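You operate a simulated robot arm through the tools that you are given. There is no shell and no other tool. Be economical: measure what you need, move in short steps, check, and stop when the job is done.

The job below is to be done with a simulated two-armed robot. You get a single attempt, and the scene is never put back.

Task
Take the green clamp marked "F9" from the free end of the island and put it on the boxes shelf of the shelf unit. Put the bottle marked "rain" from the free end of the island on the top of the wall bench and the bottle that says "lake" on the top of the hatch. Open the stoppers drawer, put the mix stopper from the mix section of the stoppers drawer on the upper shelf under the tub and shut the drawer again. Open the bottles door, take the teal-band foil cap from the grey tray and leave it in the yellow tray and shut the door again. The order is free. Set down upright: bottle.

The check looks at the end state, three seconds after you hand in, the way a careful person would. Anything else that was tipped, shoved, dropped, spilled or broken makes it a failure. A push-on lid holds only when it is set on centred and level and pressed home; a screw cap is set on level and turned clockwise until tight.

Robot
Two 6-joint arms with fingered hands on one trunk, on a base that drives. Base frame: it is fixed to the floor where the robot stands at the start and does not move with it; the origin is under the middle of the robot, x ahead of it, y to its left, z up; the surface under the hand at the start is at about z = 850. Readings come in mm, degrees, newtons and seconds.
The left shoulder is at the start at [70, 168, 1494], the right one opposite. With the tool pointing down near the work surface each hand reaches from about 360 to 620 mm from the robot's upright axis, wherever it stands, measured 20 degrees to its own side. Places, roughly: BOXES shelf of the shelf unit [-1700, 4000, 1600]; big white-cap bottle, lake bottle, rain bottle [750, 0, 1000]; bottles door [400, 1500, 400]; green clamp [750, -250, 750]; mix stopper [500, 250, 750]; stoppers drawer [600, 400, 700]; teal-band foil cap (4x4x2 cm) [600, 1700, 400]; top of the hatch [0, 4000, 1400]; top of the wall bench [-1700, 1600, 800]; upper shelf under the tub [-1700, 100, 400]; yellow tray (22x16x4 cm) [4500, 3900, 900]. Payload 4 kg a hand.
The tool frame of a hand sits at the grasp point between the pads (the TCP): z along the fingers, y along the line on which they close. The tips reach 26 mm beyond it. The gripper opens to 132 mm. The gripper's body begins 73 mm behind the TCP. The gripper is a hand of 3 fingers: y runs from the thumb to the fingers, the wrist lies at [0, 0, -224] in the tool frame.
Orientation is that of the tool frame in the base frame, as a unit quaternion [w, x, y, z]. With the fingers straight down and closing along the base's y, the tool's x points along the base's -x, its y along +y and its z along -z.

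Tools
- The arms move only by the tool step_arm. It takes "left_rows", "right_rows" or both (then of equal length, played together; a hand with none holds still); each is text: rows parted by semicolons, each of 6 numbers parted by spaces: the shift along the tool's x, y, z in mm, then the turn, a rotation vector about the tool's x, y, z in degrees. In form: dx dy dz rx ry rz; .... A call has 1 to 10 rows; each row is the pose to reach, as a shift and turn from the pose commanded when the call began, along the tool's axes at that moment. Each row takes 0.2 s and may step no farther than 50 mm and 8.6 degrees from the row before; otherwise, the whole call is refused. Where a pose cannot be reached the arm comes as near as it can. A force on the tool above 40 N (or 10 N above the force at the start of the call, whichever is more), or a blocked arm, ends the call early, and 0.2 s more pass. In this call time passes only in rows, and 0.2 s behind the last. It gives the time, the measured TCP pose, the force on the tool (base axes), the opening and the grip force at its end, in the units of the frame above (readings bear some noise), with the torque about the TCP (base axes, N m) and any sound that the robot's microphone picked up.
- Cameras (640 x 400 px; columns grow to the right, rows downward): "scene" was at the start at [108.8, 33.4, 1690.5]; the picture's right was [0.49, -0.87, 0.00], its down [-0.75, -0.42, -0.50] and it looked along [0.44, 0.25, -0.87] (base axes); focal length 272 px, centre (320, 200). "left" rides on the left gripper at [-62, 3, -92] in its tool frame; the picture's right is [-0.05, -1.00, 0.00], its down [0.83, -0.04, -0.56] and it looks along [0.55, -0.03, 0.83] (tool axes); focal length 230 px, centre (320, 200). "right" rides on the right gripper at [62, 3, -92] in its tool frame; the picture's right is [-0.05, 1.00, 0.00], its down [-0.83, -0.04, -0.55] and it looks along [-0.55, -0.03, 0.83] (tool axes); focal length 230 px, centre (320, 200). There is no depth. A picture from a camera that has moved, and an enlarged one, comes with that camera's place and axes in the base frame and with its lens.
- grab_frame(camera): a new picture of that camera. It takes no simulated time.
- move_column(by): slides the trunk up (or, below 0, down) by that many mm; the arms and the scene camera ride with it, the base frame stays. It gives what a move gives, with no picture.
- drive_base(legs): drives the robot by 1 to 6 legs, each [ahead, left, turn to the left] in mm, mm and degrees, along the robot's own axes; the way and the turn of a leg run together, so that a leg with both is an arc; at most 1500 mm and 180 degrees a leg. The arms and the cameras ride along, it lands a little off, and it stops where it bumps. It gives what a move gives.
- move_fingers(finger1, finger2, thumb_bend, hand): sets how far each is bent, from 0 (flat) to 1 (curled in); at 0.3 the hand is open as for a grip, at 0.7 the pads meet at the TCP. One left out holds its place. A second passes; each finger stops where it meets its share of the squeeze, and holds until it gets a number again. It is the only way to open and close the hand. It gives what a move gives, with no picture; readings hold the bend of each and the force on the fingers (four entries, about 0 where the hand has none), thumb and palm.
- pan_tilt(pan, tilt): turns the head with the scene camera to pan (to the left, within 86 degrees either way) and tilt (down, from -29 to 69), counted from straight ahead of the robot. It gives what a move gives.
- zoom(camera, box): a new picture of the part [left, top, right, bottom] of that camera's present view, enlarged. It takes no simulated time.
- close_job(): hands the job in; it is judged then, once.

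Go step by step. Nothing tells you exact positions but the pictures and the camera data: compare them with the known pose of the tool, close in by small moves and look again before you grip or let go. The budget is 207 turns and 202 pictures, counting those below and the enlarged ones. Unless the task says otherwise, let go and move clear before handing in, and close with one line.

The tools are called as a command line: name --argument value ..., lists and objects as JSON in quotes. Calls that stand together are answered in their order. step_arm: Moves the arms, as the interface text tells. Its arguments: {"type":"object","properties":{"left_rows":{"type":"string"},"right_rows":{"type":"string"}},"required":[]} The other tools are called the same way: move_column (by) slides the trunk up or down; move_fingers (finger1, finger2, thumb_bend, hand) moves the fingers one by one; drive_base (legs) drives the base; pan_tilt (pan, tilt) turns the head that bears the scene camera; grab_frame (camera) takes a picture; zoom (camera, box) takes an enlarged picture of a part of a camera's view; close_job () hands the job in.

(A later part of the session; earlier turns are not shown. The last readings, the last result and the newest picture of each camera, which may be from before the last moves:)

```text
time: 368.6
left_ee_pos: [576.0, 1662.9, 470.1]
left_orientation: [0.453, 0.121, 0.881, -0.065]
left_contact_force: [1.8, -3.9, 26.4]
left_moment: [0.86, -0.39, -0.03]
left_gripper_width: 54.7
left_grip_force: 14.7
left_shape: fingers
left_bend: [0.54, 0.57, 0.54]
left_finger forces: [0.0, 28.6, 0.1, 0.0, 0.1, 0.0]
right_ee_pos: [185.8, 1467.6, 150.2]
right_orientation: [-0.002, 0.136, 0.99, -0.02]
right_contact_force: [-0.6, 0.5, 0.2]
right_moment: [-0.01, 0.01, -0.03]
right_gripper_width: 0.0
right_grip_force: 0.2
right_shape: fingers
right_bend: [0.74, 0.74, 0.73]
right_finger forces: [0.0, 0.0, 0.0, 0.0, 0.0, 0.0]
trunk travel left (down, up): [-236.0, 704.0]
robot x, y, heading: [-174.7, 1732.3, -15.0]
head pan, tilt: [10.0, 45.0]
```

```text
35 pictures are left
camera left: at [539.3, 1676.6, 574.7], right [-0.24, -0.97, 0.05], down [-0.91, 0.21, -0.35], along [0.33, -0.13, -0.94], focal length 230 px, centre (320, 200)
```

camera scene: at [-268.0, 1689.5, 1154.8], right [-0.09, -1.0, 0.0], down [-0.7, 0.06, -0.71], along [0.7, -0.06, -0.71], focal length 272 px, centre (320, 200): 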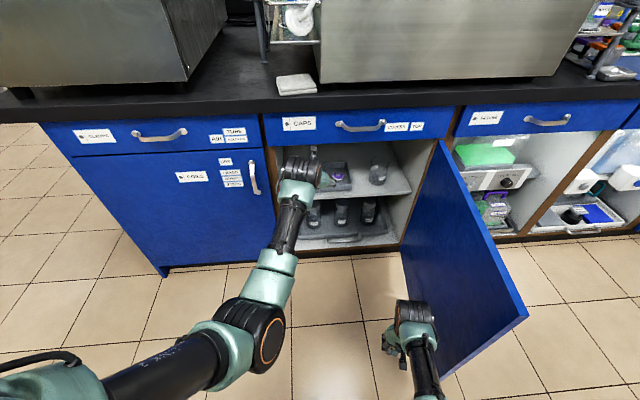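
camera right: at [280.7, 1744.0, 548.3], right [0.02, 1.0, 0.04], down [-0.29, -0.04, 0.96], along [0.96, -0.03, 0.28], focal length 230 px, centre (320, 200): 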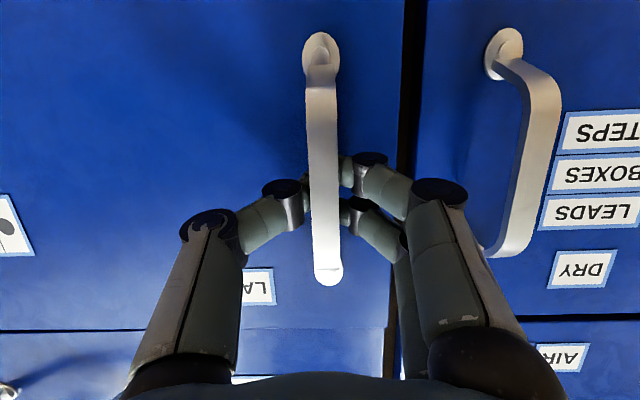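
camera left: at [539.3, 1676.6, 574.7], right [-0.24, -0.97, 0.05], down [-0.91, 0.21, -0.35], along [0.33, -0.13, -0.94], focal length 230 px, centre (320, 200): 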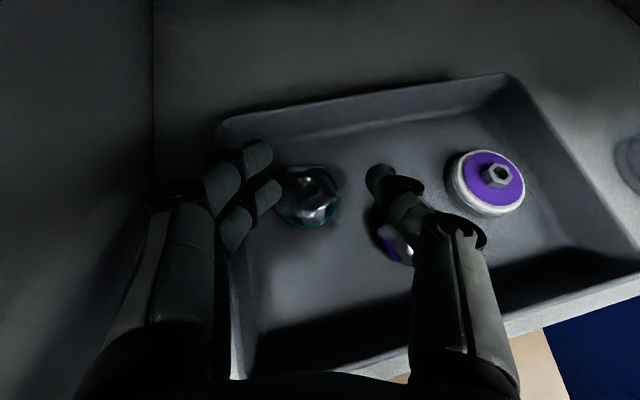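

The lower finger touches the tray first, so the thumb would ride too high. I ease up, steepen the hand to 45° and roll it 11° so both sides sit low, then lower again.

step_arm --left_rows "-8 0 -6 0 0 0; -8 0 -6 0 4.5 5.5; -8 0 -6 0 9 11"

move_column --by -10

grab_frame --camera "left"

```text
time: 369.4
left_ee_pos: [573.9, 1664.3, 468.7]
left_orientation: [0.375, 0.212, 0.902, -0.011]
left_contact_force: [-0.1, -0.4, 1.0]
left_moment: [0.03, -0.04, 0.0]
left_gripper_width: 54.7
left_grip_force: 1.0
left_shape: fingers
left_bend: [0.54, 0.54, 0.54]
left_finger forces: [0.0, 1.8, 0.0, 0.1, 0.1, 0.0]
right_ee_pos: [185.8, 1467.8, 149.3]
right_orientation: [-0.002, 0.136, 0.991, -0.021]
right_contact_force: [0.0, -0.1, 0.2]
right_moment: [-0.03, 0.0, -0.05]
right_gripper_width: 0.0
right_grip_force: 0.1
right_shape: fingers
right_bend: [0.74, 0.74, 0.73]
right_finger forces: [0.0, 0.0, 0.0, 0.0, 0.0, 0.0]
trunk travel left (down, up): [-236.0, 704.0]
robot x, y, heading: [-177.8, 1730.6, -14.8]
head pan, tilt: [10.0, 45.0]
```

```text
time: 370.0
left_ee_pos: [576.1, 1662.9, 465.9]
left_orientation: [0.382, 0.211, 0.899, -0.013]
left_contact_force: [0.6, -3.0, 15.9]
left_moment: [0.66, -0.3, -0.04]
left_gripper_width: 55.1
left_grip_force: 9.0
left_shape: fingers
left_bend: [0.54, 0.54, 0.54]
left_finger forces: [0.0, 18.3, 0.0, 0.0, 0.1, 0.0]
right_ee_pos: [186.3, 1469.0, 140.1]
right_orientation: [-0.002, 0.136, 0.99, -0.019]
right_contact_force: [-0.2, -0.5, 0.0]
right_moment: [0.03, 0.01, -0.01]
right_gripper_width: 0.2
right_grip_force: 0.2
right_shape: fingers
right_bend: [0.74, 0.74, 0.73]
right_finger forces: [0.1, 0.1, 0.1, 0.1, 0.1, 0.0]
trunk travel left (down, up): [-226.0, 714.0]
robot x, y, heading: [-174.6, 1732.2, -15.2]
head pan, tilt: [10.0, 45.0]
```

```text
34 pictures are left
camera left: at [551.4, 1659.9, 575.2], right [-0.36, -0.93, -0.1], down [-0.91, 0.37, -0.19], along [0.21, 0.03, -0.98], focal length 230 px, centre (320, 200)
```

left: 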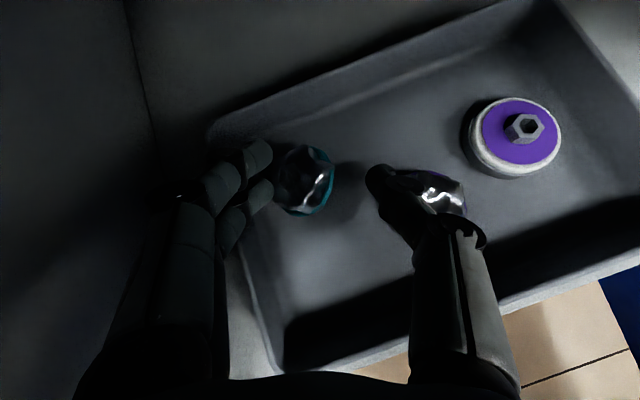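

The cap lies between the fingertips and the thumb. I ease the pressure slightly and close.

move_column --by 4

move_fingers --hand "left" --finger1 0.8 --finger2 0.8 --thumb_bend 0.8

grab_frame --camera "left"

```text
time: 370.6
left_ee_pos: [576.1, 1663.4, 466.7]
left_orientation: [0.379, 0.21, 0.901, -0.011]
left_contact_force: [3.4, -3.6, 11.9]
left_moment: [0.46, -0.29, -0.13]
left_gripper_width: 54.9
left_grip_force: 7.5
left_shape: fingers
left_bend: [0.54, 0.54, 0.54]
left_finger forces: [0.0, 15.9, 0.0, 0.0, 0.0, 0.0]
right_ee_pos: [186.0, 1468.1, 144.2]
right_orientation: [-0.002, 0.136, 0.99, -0.02]
right_contact_force: [0.1, -0.5, 0.4]
right_moment: [0.01, 0.03, 0.02]
right_gripper_width: 0.0
right_grip_force: 0.0
right_shape: fingers
right_bend: [0.74, 0.74, 0.73]
right_finger forces: [0.0, 0.0, 0.0, 0.0, 0.0, 0.0]
trunk travel left (down, up): [-230.0, 710.0]
robot x, y, heading: [-174.0, 1733.8, -15.1]
head pan, tilt: [10.0, 45.0]
```

```text
time: 371.6
left_ee_pos: [574.7, 1664.7, 466.2]
left_orientation: [0.379, 0.21, 0.901, -0.011]
left_contact_force: [-1.6, 0.0, 12.9]
left_moment: [0.3, -0.2, 0.09]
left_gripper_width: 0.1
left_grip_force: 15.7
left_shape: fingers
left_bend: [0.78, 0.62, 0.74]
left_finger forces: [0.0, 14.0, 0.0, 0.0, 17.6, 0.1]
right_ee_pos: [186.8, 1468.2, 144.4]
right_orientation: [-0.001, 0.137, 0.99, -0.02]
right_contact_force: [-0.4, 0.1, 0.1]
right_moment: [-0.02, -0.01, 0.01]
right_gripper_width: 0.4
right_grip_force: 0.1
right_shape: fingers
right_bend: [0.74, 0.74, 0.73]
right_finger forces: [0.1, 0.0, 0.0, 0.1, 0.0, 0.1]
trunk travel left (down, up): [-230.0, 710.0]
robot x, y, heading: [-174.5, 1731.7, -15.2]
head pan, tilt: [10.0, 45.0]
```

```text
33 pictures are left
camera left: at [551.1, 1660.5, 575.9], right [-0.36, -0.93, -0.1], down [-0.91, 0.37, -0.18], along [0.21, 0.03, -0.98], focal length 230 px, centre (320, 200)
```

left: 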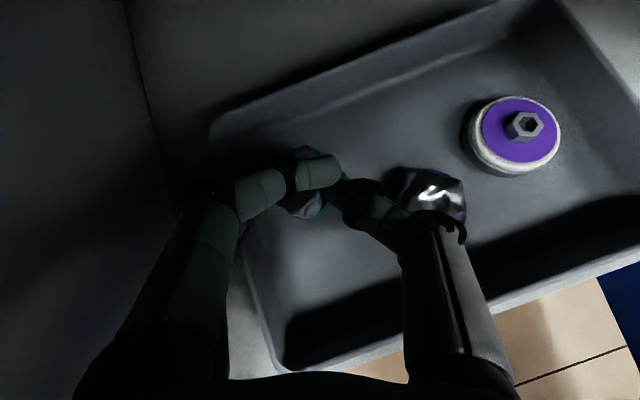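

Finger 2 and the thumb hold the cap (14 and 17 N) while finger 1 lies over it. I lift gently to test.

move_column --by 32

grab_frame --camera "left"

```text
time: 372.3
left_ee_pos: [575.1, 1663.9, 496.2]
left_orientation: [0.377, 0.211, 0.902, -0.012]
left_contact_force: [-0.1, 0.2, 0.0]
left_moment: [0.02, -0.01, -0.01]
left_gripper_width: 0.1
left_grip_force: 0.1
left_shape: fingers
left_bend: [0.79, 0.71, 0.75]
left_finger forces: [0.1, 0.0, 0.1, 0.0, 0.1, 0.0]
right_ee_pos: [186.1, 1467.8, 175.3]
right_orientation: [-0.003, 0.137, 0.99, -0.021]
right_contact_force: [0.3, 0.8, -0.3]
right_moment: [-0.02, 0.02, 0.0]
right_gripper_width: 0.0
right_grip_force: 0.1
right_shape: fingers
right_bend: [0.74, 0.74, 0.73]
right_finger forces: [0.0, 0.1, 0.0, 0.0, 0.1, 0.0]
trunk travel left (down, up): [-262.0, 678.0]
robot x, y, heading: [-176.6, 1725.3, -15.1]
head pan, tilt: [10.0, 45.0]
```

```text
32 pictures are left
camera left: at [551.8, 1660.6, 605.2], right [-0.36, -0.93, -0.1], down [-0.91, 0.37, -0.18], along [0.2, 0.03, -0.98], focal length 230 px, centre (320, 200)
```

left: 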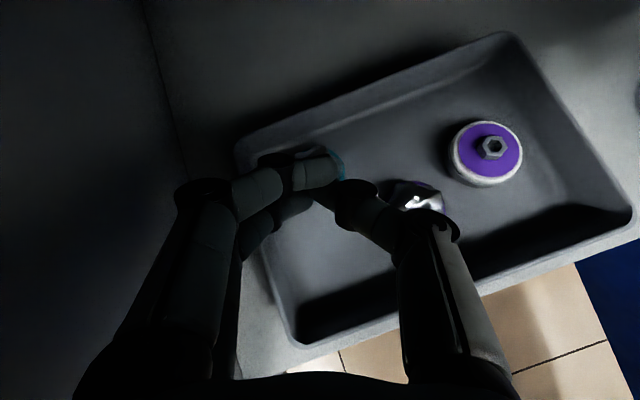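

The cap slipped out because the thumb rode over it; it is still in the tray. I reopen, roll the hand a further 13° so that the thumb gets lower, and look.

move_fingers --hand "left" --finger1 0.5 --finger2 0.54 --thumb_bend 0.53

step_arm --left_rows "0 0 0 0 0 6.5; 0 0 0 0 0 13"

grab_frame --camera "left"

```text
time: 373.3
left_ee_pos: [574.1, 1664.1, 496.3]
left_orientation: [0.377, 0.211, 0.902, -0.012]
left_contact_force: [-0.2, -0.7, 0.0]
left_moment: [0.0, 0.0, -0.02]
left_gripper_width: 62.3
left_grip_force: 0.1
left_shape: fingers
left_bend: [0.5, 0.54, 0.53]
left_finger forces: [0.0, 0.0, 0.1, 0.0, 0.0, 0.0]
right_ee_pos: [185.9, 1467.3, 175.2]
right_orientation: [-0.003, 0.137, 0.99, -0.021]
right_contact_force: [1.1, -0.2, -0.8]
right_moment: [-0.01, 0.01, 0.02]
right_gripper_width: 0.0
right_grip_force: 0.0
right_shape: fingers
right_bend: [0.74, 0.74, 0.73]
right_finger forces: [0.1, 0.1, 0.0, 0.1, 0.0, 0.1]
trunk travel left (down, up): [-262.0, 678.0]
robot x, y, heading: [-172.3, 1730.1, -14.9]
head pan, tilt: [10.0, 45.0]
```

```text
time: 373.9
left_ee_pos: [574.4, 1662.7, 496.9]
left_orientation: [0.376, 0.312, 0.872, 0.031]
left_contact_force: [-0.7, 0.3, 0.1]
left_moment: [-0.01, 0.01, -0.03]
left_gripper_width: 62.3
left_grip_force: 0.1
left_shape: fingers
left_bend: [0.5, 0.54, 0.53]
left_finger forces: [0.0, 0.0, 0.0, 0.0, 0.0, 0.0]
right_ee_pos: [185.3, 1468.2, 175.1]
right_orientation: [-0.003, 0.137, 0.99, -0.021]
right_contact_force: [0.4, -0.1, 0.7]
right_moment: [-0.03, -0.01, -0.02]
right_gripper_width: 0.3
right_grip_force: 0.1
right_shape: fingers
right_bend: [0.74, 0.74, 0.73]
right_finger forces: [0.0, 0.0, 0.0, 0.1, 0.0, 0.0]
trunk travel left (down, up): [-262.0, 678.0]
robot x, y, heading: [-177.1, 1730.7, -15.1]
head pan, tilt: [10.0, 45.0]
```

```text
31 pictures are left
camera left: at [545.7, 1648.0, 602.7], right [-0.49, -0.83, -0.26], down [-0.83, 0.54, -0.14], along [0.26, 0.14, -0.96], focal length 230 px, centre (320, 200)
```

left: 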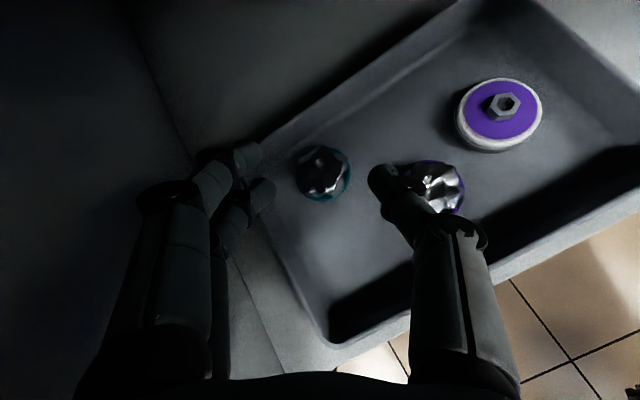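

The cap moved a little to about [605, 1658], away from the tray wall, and now sits centred in the hand. I reach 12 mm forward and lower.

step_arm --left_rows "-0.6 2 7 0 0 0; -1.2 3.9 13.8 0 0 0"

move_column --by -14

move_column --by -6

grab_frame --camera "left"

```text
time: 374.5
left_ee_pos: [586.9, 1664.3, 488.1]
left_orientation: [0.376, 0.312, 0.872, 0.032]
left_contact_force: [-0.1, -0.8, -0.1]
left_moment: [0.02, 0.01, 0.03]
left_gripper_width: 62.2
left_grip_force: 0.0
left_shape: fingers
left_bend: [0.5, 0.54, 0.53]
left_finger forces: [0.0, 0.0, 0.0, 0.1, 0.1, 0.0]
right_ee_pos: [186.3, 1468.0, 174.6]
right_orientation: [-0.003, 0.137, 0.99, -0.021]
right_contact_force: [0.5, -0.3, -0.5]
right_moment: [-0.01, 0.0, 0.01]
right_gripper_width: 0.1
right_grip_force: 0.1
right_shape: fingers
right_bend: [0.74, 0.74, 0.73]
right_finger forces: [0.0, 0.1, 0.0, 0.0, 0.0, 0.0]
trunk travel left (down, up): [-262.0, 678.0]
robot x, y, heading: [-175.3, 1732.3, -14.6]
head pan, tilt: [10.0, 45.0]
```

```text
time: 375.1
left_ee_pos: [586.0, 1663.8, 475.4]
left_orientation: [0.378, 0.31, 0.872, 0.031]
left_contact_force: [0.2, -0.4, -0.5]
left_moment: [0.02, 0.01, 0.01]
left_gripper_width: 62.2
left_grip_force: 0.0
left_shape: fingers
left_bend: [0.5, 0.54, 0.53]
left_finger forces: [0.0, 0.0, 0.0, 0.1, 0.1, 0.0]
right_ee_pos: [186.4, 1469.8, 162.0]
right_orientation: [-0.003, 0.137, 0.99, -0.02]
right_contact_force: [0.2, -0.2, 0.7]
right_moment: [-0.02, -0.01, 0.04]
right_gripper_width: 0.0
right_grip_force: 0.0
right_shape: fingers
right_bend: [0.74, 0.74, 0.73]
right_finger forces: [0.0, 0.1, 0.0, 0.1, 0.1, 0.1]
trunk travel left (down, up): [-248.0, 692.0]
robot x, y, heading: [-172.7, 1729.4, -14.8]
head pan, tilt: [10.0, 45.0]
```

```text
time: 375.7
left_ee_pos: [585.4, 1664.9, 469.1]
left_orientation: [0.376, 0.312, 0.872, 0.031]
left_contact_force: [-1.3, -1.1, -0.1]
left_moment: [0.0, 0.0, 0.0]
left_gripper_width: 62.2
left_grip_force: 0.0
left_shape: fingers
left_bend: [0.5, 0.54, 0.53]
left_finger forces: [0.0, 0.1, 0.1, 0.0, 0.1, 0.1]
right_ee_pos: [185.2, 1469.2, 155.0]
right_orientation: [-0.003, 0.136, 0.99, -0.021]
right_contact_force: [0.0, -0.2, 0.1]
right_moment: [-0.03, 0.01, 0.0]
right_gripper_width: 0.0
right_grip_force: 0.1
right_shape: fingers
right_bend: [0.74, 0.74, 0.73]
right_finger forces: [0.1, 0.0, 0.0, 0.1, 0.1, 0.0]
trunk travel left (down, up): [-242.0, 698.0]
robot x, y, heading: [-176.7, 1726.4, -14.8]
head pan, tilt: [10.0, 45.0]
```

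```text
30 pictures are left
camera left: at [557.4, 1648.7, 575.3], right [-0.49, -0.83, -0.26], down [-0.83, 0.54, -0.15], along [0.26, 0.14, -0.96], focal length 230 px, centre (320, 200)
```

left: 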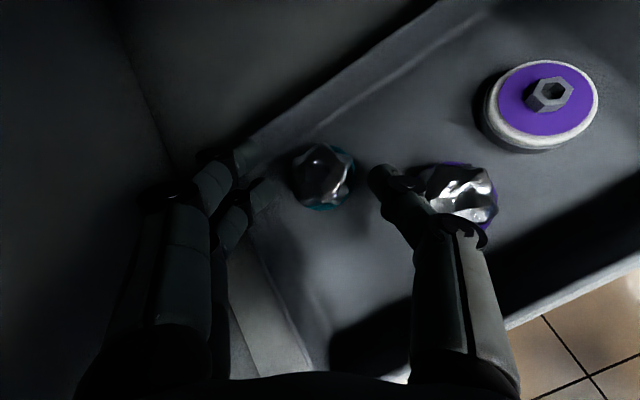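

Centred and not yet touching. I lower further to contact.

move_column --by -6

move_column --by -4

```text
time: 376.2
left_ee_pos: [585.7, 1663.7, 461.9]
left_orientation: [0.377, 0.311, 0.872, 0.031]
left_contact_force: [0.3, 0.0, 0.3]
left_moment: [-0.03, 0.02, 0.01]
left_gripper_width: 61.8
left_grip_force: 0.3
left_shape: fingers
left_bend: [0.5, 0.54, 0.53]
left_finger forces: [0.1, 0.0, 0.0, 0.0, 0.8, 0.1]
right_ee_pos: [186.3, 1468.9, 149.0]
right_orientation: [-0.003, 0.136, 0.99, -0.02]
right_contact_force: [0.1, -0.7, 0.1]
right_moment: [-0.01, -0.01, 0.02]
right_gripper_width: 0.1
right_grip_force: 0.1
right_shape: fingers
right_bend: [0.74, 0.74, 0.73]
right_finger forces: [0.1, 0.0, 0.1, 0.1, 0.0, 0.0]
trunk travel left (down, up): [-236.0, 704.0]
robot x, y, heading: [-177.9, 1731.1, -15.1]
head pan, tilt: [10.0, 45.0]
```

```text
time: 376.8
left_ee_pos: [586.0, 1663.8, 461.7]
left_orientation: [0.38, 0.31, 0.871, 0.03]
left_contact_force: [-1.9, -0.4, 9.6]
left_moment: [-0.37, 0.03, -0.04]
left_gripper_width: 61.2
left_grip_force: 4.6
left_shape: fingers
left_bend: [0.5, 0.54, 0.54]
left_finger forces: [0.0, 0.0, 0.0, 0.0, 9.7, 0.0]
right_ee_pos: [186.9, 1468.4, 145.2]
right_orientation: [-0.002, 0.137, 0.99, -0.02]
right_contact_force: [0.4, -0.1, -1.4]
right_moment: [0.01, -0.01, -0.01]
right_gripper_width: 0.3
right_grip_force: 0.0
right_shape: fingers
right_bend: [0.74, 0.74, 0.73]
right_finger forces: [0.0, 0.1, 0.0, 0.0, 0.0, 0.1]
trunk travel left (down, up): [-232.0, 708.0]
robot x, y, heading: [-177.7, 1732.7, -15.1]
head pan, tilt: [10.0, 45.0]
```

The thumb touches the tray floor. I ease 3 mm and close.

move_column --by 3

move_fingers --hand "left" --finger1 0.66 --finger2 0.85 --thumb_bend 0.85

grab_frame --camera "left"

```text
time: 377.3
left_ee_pos: [585.4, 1664.3, 462.8]
left_orientation: [0.378, 0.311, 0.871, 0.032]
left_contact_force: [0.2, -2.0, 7.1]
left_moment: [-0.31, -0.03, -0.01]
left_gripper_width: 61.0
left_grip_force: 3.0
left_shape: fingers
left_bend: [0.5, 0.54, 0.54]
left_finger forces: [0.1, 0.0, 0.0, 0.0, 6.6, 0.0]
right_ee_pos: [185.5, 1467.5, 148.8]
right_orientation: [-0.003, 0.136, 0.99, -0.019]
right_contact_force: [0.0, 0.8, 0.1]
right_moment: [0.01, 0.02, -0.01]
right_gripper_width: 0.2
right_grip_force: 0.0
right_shape: fingers
right_bend: [0.74, 0.74, 0.73]
right_finger forces: [0.0, 0.0, 0.0, 0.0, 0.1, 0.0]
trunk travel left (down, up): [-235.0, 705.0]
robot x, y, heading: [-176.3, 1732.4, -15.0]
head pan, tilt: [10.0, 45.0]
```

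```text
time: 378.3
left_ee_pos: [586.7, 1665.4, 460.9]
left_orientation: [0.377, 0.311, 0.872, 0.031]
left_contact_force: [0.6, -0.3, -0.8]
left_moment: [0.0, -0.02, -0.02]
left_gripper_width: 5.6
left_grip_force: 0.2
left_shape: fingers
left_bend: [0.66, 0.82, 0.82]
left_finger forces: [0.0, 0.0, 0.1, 0.0, 0.0, 0.0]
right_ee_pos: [186.9, 1468.7, 148.2]
right_orientation: [-0.003, 0.137, 0.99, -0.021]
right_contact_force: [-0.2, 0.5, -0.2]
right_moment: [-0.03, -0.01, -0.04]
right_gripper_width: 0.0
right_grip_force: 0.1
right_shape: fingers
right_bend: [0.74, 0.74, 0.73]
right_finger forces: [0.1, 0.0, 0.0, 0.0, 0.0, 0.0]
trunk travel left (down, up): [-235.0, 705.0]
robot x, y, heading: [-178.6, 1734.4, -15.2]
head pan, tilt: [10.0, 45.0]
```

```text
29 pictures are left
camera left: at [557.4, 1648.7, 568.1], right [-0.49, -0.83, -0.26], down [-0.83, 0.54, -0.15], along [0.26, 0.14, -0.96], focal length 230 px, centre (320, 200)
```

left: 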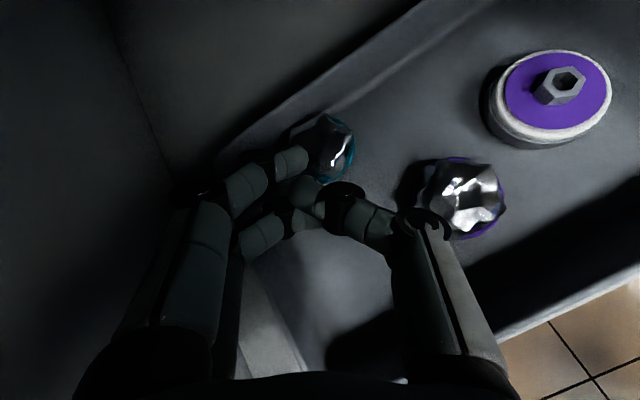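

The cap was squeezed forward, so my grip line is behind its centre. I reopen and slide about 27 mm further forward around it at the same height.

move_fingers --hand "left" --finger1 0.5 --finger2 0.53 --thumb_bend 0.53

step_arm --left_rows "-7 -2 4 0 0 0; -14 -4 9.5 0 0 0; -20.7 -5.4 15 0 0 0"

grab_frame --camera "left"

```text
time: 379.3
left_ee_pos: [587.3, 1663.7, 462.5]
left_orientation: [0.377, 0.31, 0.872, 0.031]
left_contact_force: [0.5, 0.7, 2.9]
left_moment: [-0.13, -0.03, 0.04]
left_gripper_width: 60.9
left_grip_force: 1.3
left_shape: fingers
left_bend: [0.5, 0.53, 0.54]
left_finger forces: [0.0, 0.1, 0.0, 0.1, 2.7, 0.0]
right_ee_pos: [186.4, 1468.2, 149.0]
right_orientation: [-0.002, 0.137, 0.99, -0.021]
right_contact_force: [-0.4, -0.3, -0.2]
right_moment: [0.01, -0.03, 0.0]
right_gripper_width: 0.0
right_grip_force: 0.1
right_shape: fingers
right_bend: [0.74, 0.74, 0.73]
right_finger forces: [0.0, 0.0, 0.0, 0.0, 0.1, 0.0]
trunk travel left (down, up): [-235.0, 705.0]
robot x, y, heading: [-174.6, 1734.6, -14.9]
head pan, tilt: [10.0, 45.0]
```

```text
time: 380.1
left_ee_pos: [604.9, 1645.2, 464.6]
left_orientation: [0.377, 0.311, 0.872, 0.031]
left_contact_force: [-0.2, 0.2, 0.6]
left_moment: [-0.04, 0.03, 0.02]
left_gripper_width: 62.0
left_grip_force: 0.1
left_shape: fingers
left_bend: [0.5, 0.53, 0.53]
left_finger forces: [0.0, 0.0, 0.0, 0.0, 0.0, 0.0]
right_ee_pos: [186.1, 1467.8, 149.4]
right_orientation: [-0.003, 0.136, 0.99, -0.021]
right_contact_force: [-0.9, -0.6, 0.5]
right_moment: [-0.01, 0.0, 0.0]
right_gripper_width: 0.1
right_grip_force: 0.0
right_shape: fingers
right_bend: [0.74, 0.74, 0.73]
right_finger forces: [0.0, 0.1, 0.0, 0.1, 0.0, 0.0]
trunk travel left (down, up): [-235.0, 705.0]
robot x, y, heading: [-177.7, 1731.8, -15.1]
head pan, tilt: [10.0, 45.0]
```

```text
28 pictures are left
camera left: at [575.8, 1630.0, 570.5], right [-0.49, -0.83, -0.26], down [-0.83, 0.54, -0.15], along [0.26, 0.14, -0.96], focal length 230 px, centre (320, 200)
```

left: 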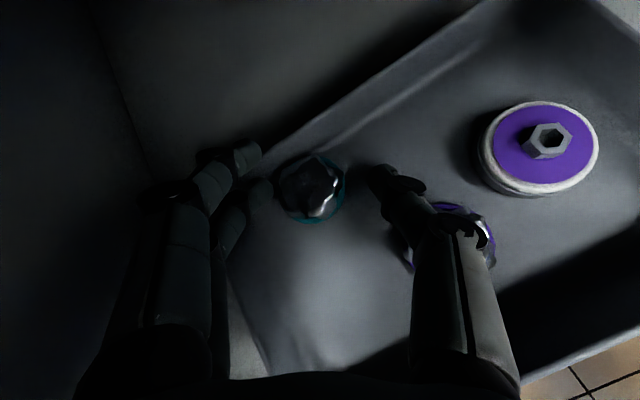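

Nearly there; the cap should sit slightly nearer the palm than the fingertip line. I move 10 mm more and close.

step_arm --left_rows "-3 2 4 0 0 0; -6.3 3.6 8.5 0 0 0"

move_fingers --hand "left" --finger1 0.6 --finger2 0.8 --thumb_bend 0.8

grab_frame --camera "left"

```text
time: 380.7
left_ee_pos: [616.5, 1643.0, 463.7]
left_orientation: [0.377, 0.311, 0.872, 0.031]
left_contact_force: [-0.4, 0.8, 0.2]
left_moment: [0.01, 0.01, 0.0]
left_gripper_width: 62.0
left_grip_force: 1.1
left_shape: fingers
left_bend: [0.5, 0.53, 0.53]
left_finger forces: [0.0, 0.8, 0.0, 0.0, 0.6, 0.0]
right_ee_pos: [186.2, 1468.1, 149.3]
right_orientation: [-0.002, 0.136, 0.991, -0.022]
right_contact_force: [-0.4, -0.5, 0.3]
right_moment: [0.0, -0.01, -0.03]
right_gripper_width: 0.1
right_grip_force: 0.1
right_shape: fingers
right_bend: [0.74, 0.74, 0.73]
right_finger forces: [0.0, 0.0, 0.0, 0.0, 0.0, 0.1]
trunk travel left (down, up): [-235.0, 705.0]
robot x, y, heading: [-175.6, 1731.6, -14.8]
head pan, tilt: [10.0, 45.0]
```

```text
time: 381.7
left_ee_pos: [615.5, 1643.0, 465.2]
left_orientation: [0.38, 0.312, 0.87, 0.031]
left_contact_force: [1.6, -3.0, 10.3]
left_moment: [0.19, -0.34, -0.1]
left_gripper_width: 16.3
left_grip_force: 14.0
left_shape: fingers
left_bend: [0.6, 0.57, 0.76]
left_finger forces: [3.5, 13.3, 0.0, 0.0, 11.3, 0.1]
right_ee_pos: [186.2, 1468.9, 149.2]
right_orientation: [-0.002, 0.136, 0.99, -0.019]
right_contact_force: [-0.8, 0.4, 0.1]
right_moment: [0.04, -0.01, -0.01]
right_gripper_width: 0.0
right_grip_force: 0.1
right_shape: fingers
right_bend: [0.74, 0.74, 0.73]
right_finger forces: [0.0, 0.0, 0.1, 0.1, 0.0, 0.1]
trunk travel left (down, up): [-235.0, 705.0]
robot x, y, heading: [-173.7, 1732.0, -14.9]
head pan, tilt: [10.0, 45.0]
```

```text
27 pictures are left
camera left: at [586.6, 1627.4, 572.1], right [-0.49, -0.83, -0.26], down [-0.83, 0.54, -0.15], along [0.26, 0.14, -0.95], focal length 230 px, centre (320, 200)
```

left: 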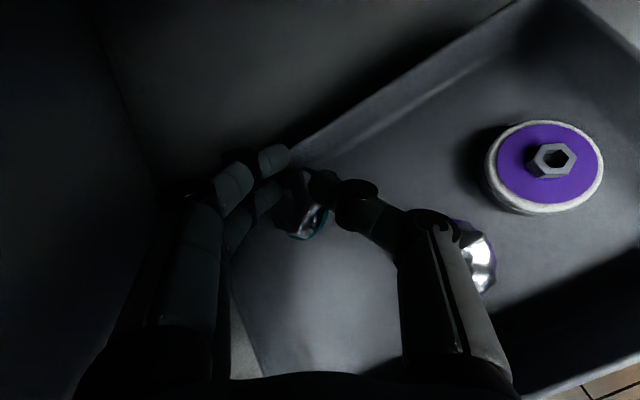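

The cap is off-centre toward the fingers. I open the thumb, let the fingers push the cap to the middle, shift slightly back, and then close the thumb.

move_fingers --hand "left" --thumb_bend 0.53 --finger1 0.6 --finger2 0.62

step_arm --left_rows "3 0 -3 0 0 0; 5.5 0 -4.5 0 0 0"

grab_frame --camera "left"

```text
time: 382.7
left_ee_pos: [615.7, 1643.8, 465.7]
left_orientation: [0.379, 0.31, 0.871, 0.032]
left_contact_force: [1.8, -3.4, 13.3]
left_moment: [0.16, -0.48, -0.1]
left_gripper_width: 47.1
left_grip_force: 6.9
left_shape: fingers
left_bend: [0.6, 0.61, 0.53]
left_finger forces: [9.4, 5.5, 0.0, 0.0, 0.0, 0.0]
right_ee_pos: [185.9, 1467.5, 149.1]
right_orientation: [-0.002, 0.136, 0.99, -0.021]
right_contact_force: [-0.2, 0.6, -0.4]
right_moment: [-0.01, 0.02, 0.01]
right_gripper_width: 0.0
right_grip_force: 0.1
right_shape: fingers
right_bend: [0.74, 0.74, 0.73]
right_finger forces: [0.1, 0.0, 0.0, 0.0, 0.0, 0.0]
trunk travel left (down, up): [-235.0, 705.0]
robot x, y, heading: [-177.1, 1734.1, -14.8]
head pan, tilt: [10.0, 45.0]
```

```text
time: 383.3
left_ee_pos: [608.6, 1647.2, 464.6]
left_orientation: [0.378, 0.311, 0.871, 0.032]
left_contact_force: [3.5, -3.2, 13.7]
left_moment: [0.23, -0.41, -0.14]
left_gripper_width: 46.8
left_grip_force: 7.8
left_shape: fingers
left_bend: [0.6, 0.61, 0.53]
left_finger forces: [0.1, 15.7, 0.1, 0.1, 0.1, 0.0]
right_ee_pos: [186.5, 1468.5, 148.4]
right_orientation: [-0.001, 0.137, 0.99, -0.021]
right_contact_force: [0.1, -0.3, 0.0]
right_moment: [0.02, 0.0, -0.01]
right_gripper_width: 0.0
right_grip_force: 0.1
right_shape: fingers
right_bend: [0.74, 0.74, 0.73]
right_finger forces: [0.1, 0.0, 0.0, 0.0, 0.0, 0.0]
trunk travel left (down, up): [-235.0, 705.0]
robot x, y, heading: [-175.3, 1734.5, -14.9]
head pan, tilt: [10.0, 45.0]
```

```text
26 pictures are left
camera left: at [579.4, 1631.8, 570.7], right [-0.49, -0.83, -0.26], down [-0.83, 0.54, -0.15], along [0.26, 0.14, -0.95], focal length 230 px, centre (320, 200)
```

left: 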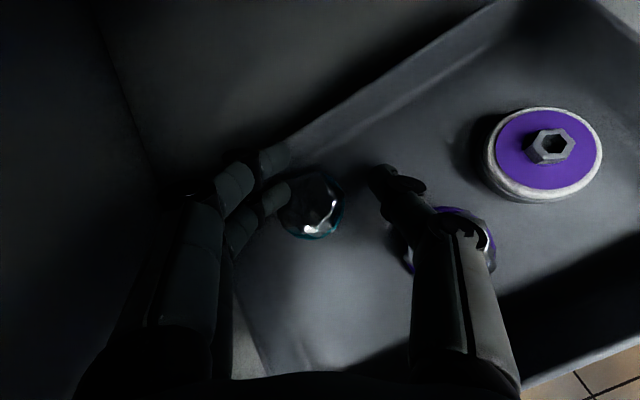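

The finger presses on the cap's crown: it is a bit too high now. I open slightly, roll back 9° so finger and thumb are level, lower to contact and close.

move_fingers --hand "left" --thumb_bend 0.53 --finger1 0.5 --finger2 0.53

step_arm --left_rows "0 0 0 0 0 -4.5; 0 3 0 0 0 -9"

move_column --by -4

grab_frame --camera "left"

```text
time: 384.3
left_ee_pos: [608.6, 1649.1, 462.6]
left_orientation: [0.377, 0.312, 0.871, 0.03]
left_contact_force: [-3.2, -2.5, 9.6]
left_moment: [-0.05, -0.18, -0.01]
left_gripper_width: 55.1
left_grip_force: 6.3
left_shape: fingers
left_bend: [0.55, 0.52, 0.53]
left_finger forces: [4.9, 3.7, 0.0, 0.1, 4.1, 0.0]
right_ee_pos: [186.8, 1468.8, 148.5]
right_orientation: [-0.002, 0.137, 0.99, -0.02]
right_contact_force: [-0.8, 0.4, -0.2]
right_moment: [0.0, -0.02, -0.03]
right_gripper_width: 0.0
right_grip_force: 0.0
right_shape: fingers
right_bend: [0.74, 0.74, 0.73]
right_finger forces: [0.0, 0.1, 0.1, 0.0, 0.0, 0.0]
trunk travel left (down, up): [-235.0, 705.0]
robot x, y, heading: [-179.5, 1733.7, -14.8]
head pan, tilt: [10.0, 45.0]
```

```text
time: 384.9
left_ee_pos: [611.2, 1648.6, 465.0]
left_orientation: [0.38, 0.241, 0.893, 0.002]
left_contact_force: [-4.2, -1.7, 10.8]
left_moment: [0.26, -0.47, -0.04]
left_gripper_width: 54.3
left_grip_force: 6.2
left_shape: fingers
left_bend: [0.56, 0.51, 0.53]
left_finger forces: [9.5, 4.1, 0.1, 0.0, 0.1, 0.0]
right_ee_pos: [185.6, 1468.0, 149.0]
right_orientation: [-0.001, 0.136, 0.99, -0.019]
right_contact_force: [-0.1, 0.0, 0.8]
right_moment: [0.0, 0.0, 0.02]
right_gripper_width: 0.0
right_grip_force: 0.0
right_shape: fingers
right_bend: [0.74, 0.74, 0.73]
right_finger forces: [0.0, 0.1, 0.0, 0.0, 0.0, 0.0]
trunk travel left (down, up): [-235.0, 705.0]
robot x, y, heading: [-174.8, 1731.9, -14.8]
head pan, tilt: [10.0, 45.0]
```

```text
time: 385.4
left_ee_pos: [610.6, 1649.3, 464.1]
left_orientation: [0.382, 0.242, 0.892, 0.002]
left_contact_force: [-5.2, -1.1, 18.6]
left_moment: [0.47, -0.63, -0.01]
left_gripper_width: 55.3
left_grip_force: 10.1
left_shape: fingers
left_bend: [0.57, 0.5, 0.53]
left_finger forces: [14.5, 5.5, 0.0, 0.0, 0.0, 0.0]
right_ee_pos: [186.2, 1468.7, 144.8]
right_orientation: [-0.001, 0.137, 0.99, -0.02]
right_contact_force: [-0.3, 0.3, 0.9]
right_moment: [-0.03, 0.02, 0.01]
right_gripper_width: 0.0
right_grip_force: 0.1
right_shape: fingers
right_bend: [0.74, 0.74, 0.73]
right_finger forces: [0.1, 0.0, 0.1, 0.0, 0.0, 0.1]
trunk travel left (down, up): [-231.0, 709.0]
robot x, y, heading: [-173.5, 1732.2, -14.9]
head pan, tilt: [10.0, 45.0]
```

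```text
25 pictures are left
camera left: at [585.5, 1642.9, 571.9], right [-0.4, -0.9, -0.15], down [-0.89, 0.42, -0.18], along [0.23, 0.06, -0.97], focal length 230 px, centre (320, 200)
```

left: 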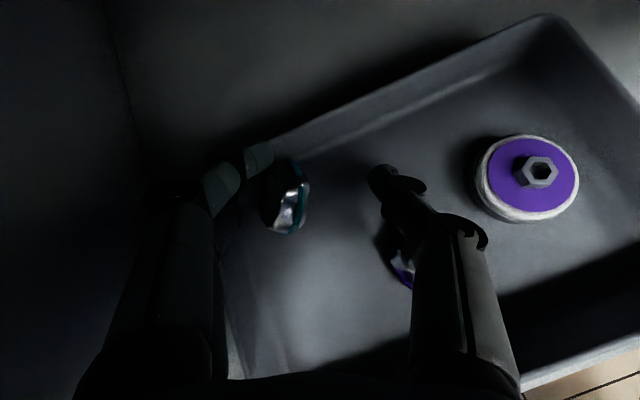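

The cap has tipped up on its edge against my fingers, which actually makes it easier to pinch. I close on it now.

move_fingers --hand "left" --thumb_bend 0.85 --finger1 0.7 --finger2 0.7

move_column --by 14

grab_frame --camera "left"

```text
time: 386.4
left_ee_pos: [610.9, 1650.3, 459.1]
left_orientation: [0.378, 0.242, 0.894, 0.001]
left_contact_force: [-1.0, -1.1, -0.8]
left_moment: [0.02, -0.02, 0.0]
left_gripper_width: 3.7
left_grip_force: 0.0
left_shape: fingers
left_bend: [0.69, 0.69, 0.83]
left_finger forces: [0.1, 0.0, 0.0, 0.1, 0.0, 0.1]
right_ee_pos: [185.3, 1467.6, 144.1]
right_orientation: [-0.003, 0.137, 0.99, -0.021]
right_contact_force: [0.7, 0.9, 0.1]
right_moment: [-0.02, 0.01, 0.04]
right_gripper_width: 0.0
right_grip_force: 0.1
right_shape: fingers
right_bend: [0.74, 0.74, 0.73]
right_finger forces: [0.0, 0.0, 0.0, 0.0, 0.0, 0.0]
trunk travel left (down, up): [-231.0, 709.0]
robot x, y, heading: [-177.3, 1730.3, -14.9]
head pan, tilt: [10.0, 45.0]
```

```text
time: 387.0
left_ee_pos: [611.1, 1651.0, 472.4]
left_orientation: [0.378, 0.242, 0.894, 0.002]
left_contact_force: [1.0, 0.4, -0.1]
left_moment: [-0.01, 0.0, -0.03]
left_gripper_width: 4.2
left_grip_force: 0.0
left_shape: fingers
left_bend: [0.69, 0.69, 0.83]
left_finger forces: [0.0, 0.0, 0.1, 0.0, 0.1, 0.1]
right_ee_pos: [186.4, 1467.2, 158.1]
right_orientation: [-0.003, 0.137, 0.99, -0.021]
right_contact_force: [0.1, 0.4, -1.5]
right_moment: [-0.01, 0.0, -0.02]
right_gripper_width: 0.0
right_grip_force: 0.1
right_shape: fingers
right_bend: [0.74, 0.74, 0.73]
right_finger forces: [0.1, 0.0, 0.1, 0.1, 0.0, 0.0]
trunk travel left (down, up): [-245.0, 695.0]
robot x, y, heading: [-174.3, 1735.3, -15.1]
head pan, tilt: [10.0, 45.0]
```

```text
24 pictures are left
camera left: at [586.6, 1642.6, 580.7], right [-0.4, -0.9, -0.15], down [-0.89, 0.42, -0.17], along [0.22, 0.06, -0.97], focal length 230 px, centre (320, 200)
```

left: 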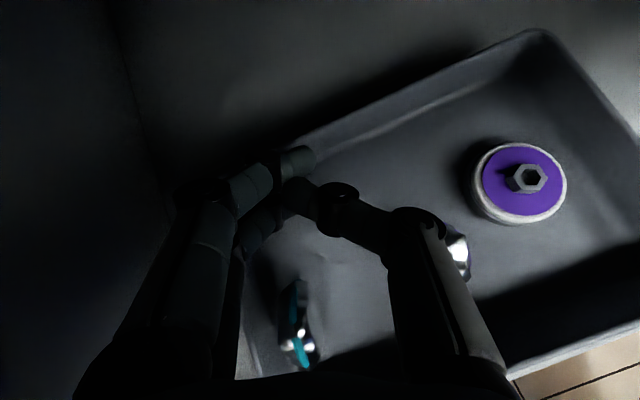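

The cap slid back toward the palm and now stands on its edge near the tray's front-left. I open, raise and back off to see it properly.

move_fingers --hand "left" --thumb_bend 0.5 --finger1 0.55 --finger2 0.55

move_column --by 36

drive_base --legs '[[-85, 25, 0]]'

grab_frame --camera "left"

```text
time: 388.0
left_ee_pos: [612.3, 1649.7, 473.0]
left_orientation: [0.379, 0.242, 0.893, 0.001]
left_contact_force: [-0.9, 0.3, -0.5]
left_moment: [0.0, 0.04, 0.0]
left_gripper_width: 59.0
left_grip_force: 0.0
left_shape: fingers
left_bend: [0.55, 0.55, 0.5]
left_finger forces: [0.1, 0.0, 0.0, 0.0, 0.1, 0.0]
right_ee_pos: [187.6, 1467.8, 157.6]
right_orientation: [-0.003, 0.137, 0.99, -0.021]
right_contact_force: [0.2, 0.1, -0.2]
right_moment: [0.01, 0.02, 0.0]
right_gripper_width: 0.0
right_grip_force: 0.0
right_shape: fingers
right_bend: [0.74, 0.74, 0.73]
right_finger forces: [0.0, 0.1, 0.1, 0.1, 0.0, 0.0]
trunk travel left (down, up): [-245.0, 695.0]
robot x, y, heading: [-176.0, 1732.2, -15.1]
head pan, tilt: [10.0, 45.0]
```

```text
time: 388.8
left_ee_pos: [603.0, 1651.7, 481.0]
left_orientation: [0.358, 0.246, 0.901, 0.001]
left_contact_force: [-0.2, -1.2, 0.4]
left_moment: [0.0, -0.03, -0.02]
left_gripper_width: 58.7
left_grip_force: 0.1
left_shape: fingers
left_bend: [0.55, 0.55, 0.5]
left_finger forces: [0.0, 0.0, 0.0, 0.1, 0.1, 0.0]
right_ee_pos: [185.5, 1469.3, 190.5]
right_orientation: [-0.006, 0.137, 0.99, -0.019]
right_contact_force: [0.1, 0.8, -0.1]
right_moment: [-0.02, -0.06, 0.01]
right_gripper_width: 0.0
right_grip_force: 0.2
right_shape: fingers
right_bend: [0.74, 0.74, 0.73]
right_finger forces: [0.0, 0.0, 0.0, 0.1, 0.0, 0.0]
trunk travel left (down, up): [-281.0, 659.0]
robot x, y, heading: [-173.4, 1731.8, -15.3]
head pan, tilt: [10.0, 45.0]
```

```text
time: 389.9
left_ee_pos: [535.2, 1696.3, 510.8]
left_orientation: [0.38, 0.242, 0.893, 0.001]
left_contact_force: [0.1, -0.2, 0.2]
left_moment: [0.0, 0.01, 0.02]
left_gripper_width: 59.1
left_grip_force: 0.0
left_shape: fingers
left_bend: [0.55, 0.55, 0.5]
left_finger forces: [0.0, 0.0, 0.0, 0.0, 0.0, 0.0]
right_ee_pos: [108.5, 1515.2, 194.3]
right_orientation: [-0.003, 0.137, 0.99, -0.021]
right_contact_force: [-0.2, 0.3, -0.2]
right_moment: [0.01, -0.01, 0.0]
right_gripper_width: 0.0
right_grip_force: 0.0
right_shape: fingers
right_bend: [0.74, 0.74, 0.73]
right_finger forces: [0.0, 0.0, 0.2, 0.0, 0.0, 0.0]
trunk travel left (down, up): [-281.0, 659.0]
robot x, y, heading: [-252.6, 1775.1, -15.0]
head pan, tilt: [10.0, 45.0]
```

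```text
23 pictures are left
camera left: at [509.9, 1689.4, 619.3], right [-0.4, -0.9, -0.15], down [-0.89, 0.42, -0.18], along [0.22, 0.06, -0.97], focal length 230 px, centre (320, 200)
```

left: 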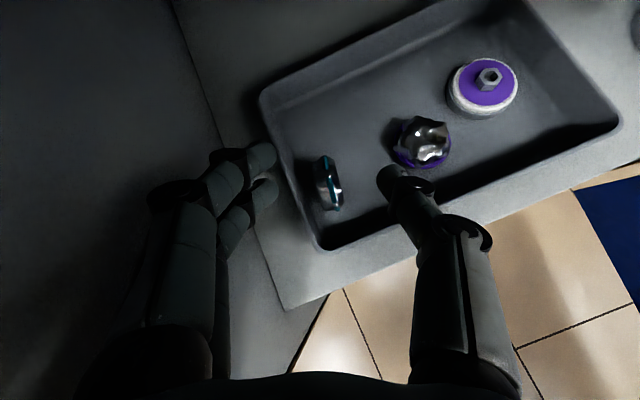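

The cap stands on edge about 10 mm from the tray's left wall, clearly visible. I curl the two fingers so they slide down just inside the wall, keep the thumb open on the other side, and lower.

move_fingers --hand "left" --thumb_bend 0.5 --finger1 0.62 --finger2 0.62

step_arm --left_rows "-7.2 -8 4.7 0 0 0"

move_column --by -24

grab_frame --camera "left"

```text
time: 390.9
left_ee_pos: [535.0, 1696.9, 509.9]
left_orientation: [0.379, 0.242, 0.893, 0.001]
left_contact_force: [0.0, 0.4, -0.3]
left_moment: [0.0, -0.05, 0.02]
left_gripper_width: 48.3
left_grip_force: 0.1
left_shape: fingers
left_bend: [0.62, 0.62, 0.5]
left_finger forces: [0.0, 0.0, 0.0, 0.1, 0.0, 0.0]
right_ee_pos: [109.5, 1515.0, 194.2]
right_orientation: [-0.004, 0.137, 0.99, -0.022]
right_contact_force: [-0.2, -0.1, 0.3]
right_moment: [-0.01, 0.05, 0.02]
right_gripper_width: 0.0
right_grip_force: 0.1
right_shape: fingers
right_bend: [0.74, 0.74, 0.73]
right_finger forces: [0.1, 0.0, 0.1, 0.1, 0.0, 0.1]
trunk travel left (down, up): [-281.0, 659.0]
robot x, y, heading: [-255.3, 1780.8, -14.7]
head pan, tilt: [10.0, 45.0]
```

```text
time: 391.3
left_ee_pos: [539.8, 1684.6, 510.1]
left_orientation: [0.379, 0.242, 0.893, 0.002]
left_contact_force: [0.3, -0.7, 1.3]
left_moment: [0.0, -0.04, -0.01]
left_gripper_width: 48.2
left_grip_force: 0.0
left_shape: fingers
left_bend: [0.62, 0.62, 0.5]
left_finger forces: [0.0, 0.0, 0.0, 0.0, 0.1, 0.0]
right_ee_pos: [109.7, 1515.2, 194.7]
right_orientation: [-0.003, 0.137, 0.99, -0.02]
right_contact_force: [-1.2, 0.5, 1.0]
right_moment: [0.02, -0.03, -0.02]
right_gripper_width: 0.0
right_grip_force: 0.0
right_shape: fingers
right_bend: [0.74, 0.74, 0.73]
right_finger forces: [0.1, 0.1, 0.0, 0.0, 0.1, 0.1]
trunk travel left (down, up): [-281.0, 659.0]
robot x, y, heading: [-252.2, 1777.2, -15.1]
head pan, tilt: [10.0, 45.0]
```

```text
time: 392.0
left_ee_pos: [539.5, 1685.6, 486.5]
left_orientation: [0.38, 0.242, 0.893, 0.001]
left_contact_force: [-0.5, -0.5, 2.4]
left_moment: [0.05, -0.05, 0.02]
left_gripper_width: 48.4
left_grip_force: 0.2
left_shape: fingers
left_bend: [0.62, 0.62, 0.5]
left_finger forces: [0.0, 1.6, 0.0, 0.0, 0.1, 0.1]
right_ee_pos: [109.7, 1515.8, 171.3]
right_orientation: [-0.003, 0.136, 0.99, -0.02]
right_contact_force: [-0.5, 0.4, -0.1]
right_moment: [-0.01, 0.0, 0.0]
right_gripper_width: 0.2
right_grip_force: 0.1
right_shape: fingers
right_bend: [0.74, 0.74, 0.73]
right_finger forces: [0.1, 0.0, 0.0, 0.1, 0.0, 0.1]
trunk travel left (down, up): [-257.0, 683.0]
robot x, y, heading: [-251.9, 1780.9, -15.1]
head pan, tilt: [10.0, 45.0]
```

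```text
22 pictures are left
camera left: at [514.7, 1677.6, 595.2], right [-0.4, -0.9, -0.15], down [-0.89, 0.42, -0.18], along [0.22, 0.06, -0.97], focal length 230 px, centre (320, 200)
```

left: 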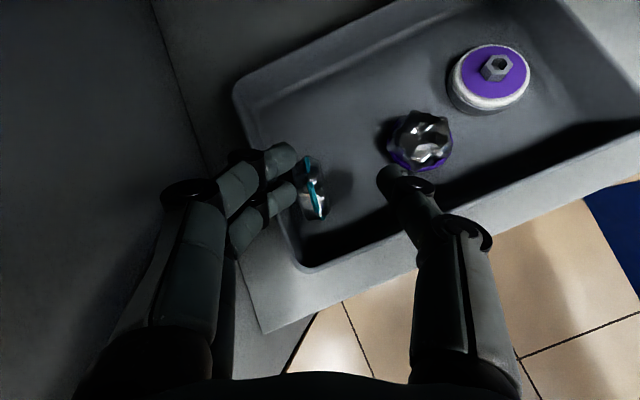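

The fingers are right beside the cap. I lower a bit more to get a deeper hold.

move_column --by -10

move_column --by -6

grab_frame --camera "left"

```text
time: 392.6
left_ee_pos: [538.8, 1684.6, 476.5]
left_orientation: [0.379, 0.241, 0.893, 0.001]
left_contact_force: [0.3, -0.8, -0.2]
left_moment: [-0.03, 0.02, 0.02]
left_gripper_width: 48.3
left_grip_force: 0.0
left_shape: fingers
left_bend: [0.62, 0.62, 0.5]
left_finger forces: [0.0, 0.3, 0.0, 0.0, 0.1, 0.0]
right_ee_pos: [108.7, 1514.2, 160.7]
right_orientation: [-0.002, 0.137, 0.99, -0.021]
right_contact_force: [0.8, 0.7, 0.0]
right_moment: [-0.01, 0.03, 0.02]
right_gripper_width: 0.1
right_grip_force: 0.0
right_shape: fingers
right_bend: [0.74, 0.74, 0.73]
right_finger forces: [0.0, 0.1, 0.0, 0.0, 0.1, 0.1]
trunk travel left (down, up): [-247.0, 693.0]
robot x, y, heading: [-251.4, 1780.0, -15.0]
head pan, tilt: [10.0, 45.0]
```

```text
time: 393.2
left_ee_pos: [540.4, 1684.4, 472.0]
left_orientation: [0.381, 0.242, 0.893, 0.001]
left_contact_force: [0.2, -1.8, 4.9]
left_moment: [0.11, -0.08, -0.03]
left_gripper_width: 48.5
left_grip_force: 2.8
left_shape: fingers
left_bend: [0.62, 0.63, 0.5]
left_finger forces: [0.1, 5.2, 0.1, 0.0, 0.0, 0.0]
right_ee_pos: [109.9, 1514.9, 154.3]
right_orientation: [-0.002, 0.138, 0.99, -0.02]
right_contact_force: [1.1, 0.1, 0.2]
right_moment: [0.01, 0.01, -0.02]
right_gripper_width: 0.0
right_grip_force: 0.1
right_shape: fingers
right_bend: [0.74, 0.74, 0.73]
right_finger forces: [0.0, 0.1, 0.0, 0.1, 0.0, 0.0]
trunk travel left (down, up): [-241.0, 699.0]
robot x, y, heading: [-249.8, 1779.9, -15.1]
head pan, tilt: [10.0, 45.0]
```

```text
21 pictures are left
camera left: at [514.3, 1676.9, 580.5], right [-0.4, -0.9, -0.15], down [-0.89, 0.42, -0.18], along [0.23, 0.06, -0.97], focal length 230 px, centre (320, 200)
```

left: 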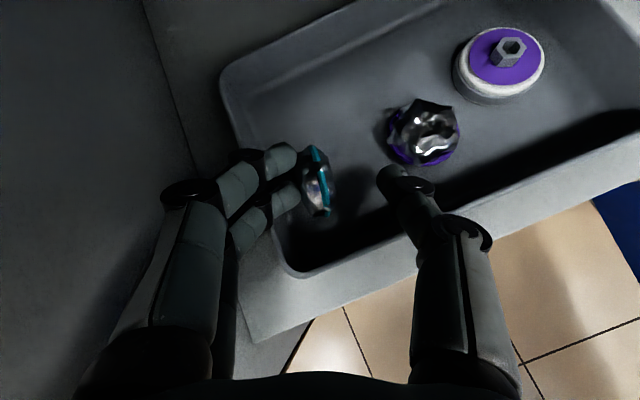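

The cap is standing between the fingertips and the thumb, and I'm low enough. I close the thumb on it.

move_fingers --hand "left" --thumb_bend 0.85 --finger1 0.64 --finger2 0.66

grab_frame --camera "left"

```text
time: 394.2
left_ee_pos: [538.9, 1685.5, 468.9]
left_orientation: [0.38, 0.241, 0.893, 0.002]
left_contact_force: [-0.2, 0.5, 0.4]
left_moment: [-0.01, 0.0, -0.03]
left_gripper_width: 19.4
left_grip_force: 13.6
left_shape: fingers
left_bend: [0.57, 0.59, 0.78]
left_finger forces: [7.0, 7.1, 0.0, 0.0, 13.2, 0.0]
right_ee_pos: [110.1, 1515.4, 154.9]
right_orientation: [-0.002, 0.137, 0.99, -0.021]
right_contact_force: [-1.0, 0.3, 0.9]
right_moment: [0.01, 0.03, -0.01]
right_gripper_width: 0.0
right_grip_force: 0.0
right_shape: fingers
right_bend: [0.74, 0.74, 0.73]
right_finger forces: [0.0, 0.0, 0.1, 0.0, 0.1, 0.1]
trunk travel left (down, up): [-241.0, 699.0]
robot x, y, heading: [-254.8, 1780.3, -15.0]
head pan, tilt: [10.0, 45.0]
```

```text
20 pictures are left
camera left: at [514.7, 1677.9, 578.4], right [-0.4, -0.9, -0.15], down [-0.89, 0.42, -0.17], along [0.22, 0.06, -0.97], focal length 230 px, centre (320, 200)
```

left: 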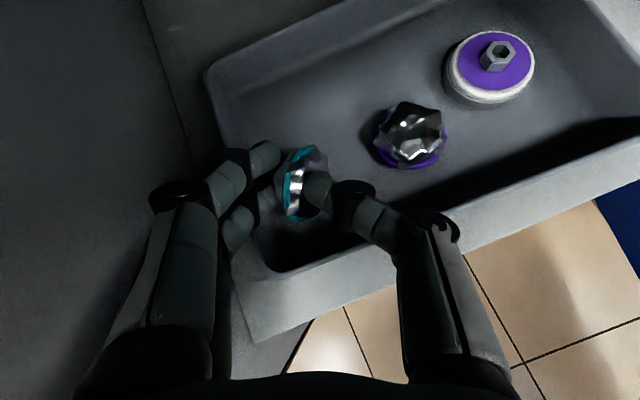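

All three contacts hold the cap across its 19 mm thickness. I lift it.

move_column --by 26

grab_frame --camera "left"

```text
time: 394.9
left_ee_pos: [540.2, 1684.5, 496.5]
left_orientation: [0.379, 0.242, 0.893, 0.001]
left_contact_force: [0.2, 0.2, -0.7]
left_moment: [-0.02, 0.01, 0.0]
left_gripper_width: 19.4
left_grip_force: 13.3
left_shape: fingers
left_bend: [0.57, 0.59, 0.78]
left_finger forces: [6.9, 7.1, 0.0, 0.0, 13.1, 0.0]
right_ee_pos: [110.9, 1515.2, 181.0]
right_orientation: [-0.002, 0.137, 0.99, -0.02]
right_contact_force: [-0.6, -0.2, 0.1]
right_moment: [0.01, 0.01, -0.02]
right_gripper_width: 0.0
right_grip_force: 0.1
right_shape: fingers
right_bend: [0.74, 0.74, 0.73]
right_finger forces: [0.1, 0.1, 0.1, 0.0, 0.0, 0.1]
trunk travel left (down, up): [-267.0, 673.0]
robot x, y, heading: [-253.8, 1778.9, -15.1]
head pan, tilt: [10.0, 45.0]
```

```text
19 pictures are left
camera left: at [514.8, 1677.5, 604.4], right [-0.4, -0.9, -0.15], down [-0.89, 0.42, -0.17], along [0.22, 0.06, -0.97], focal length 230 px, centre (320, 200)
```

left: 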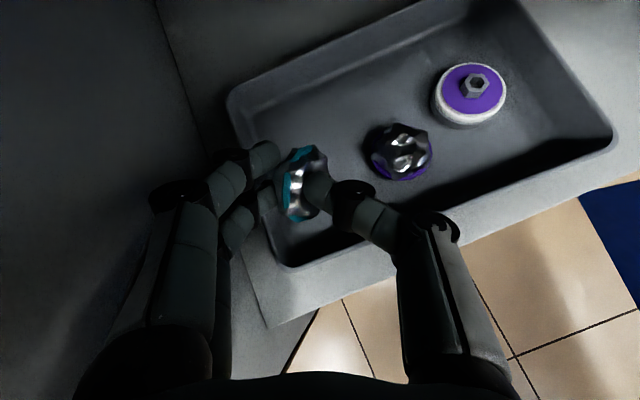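

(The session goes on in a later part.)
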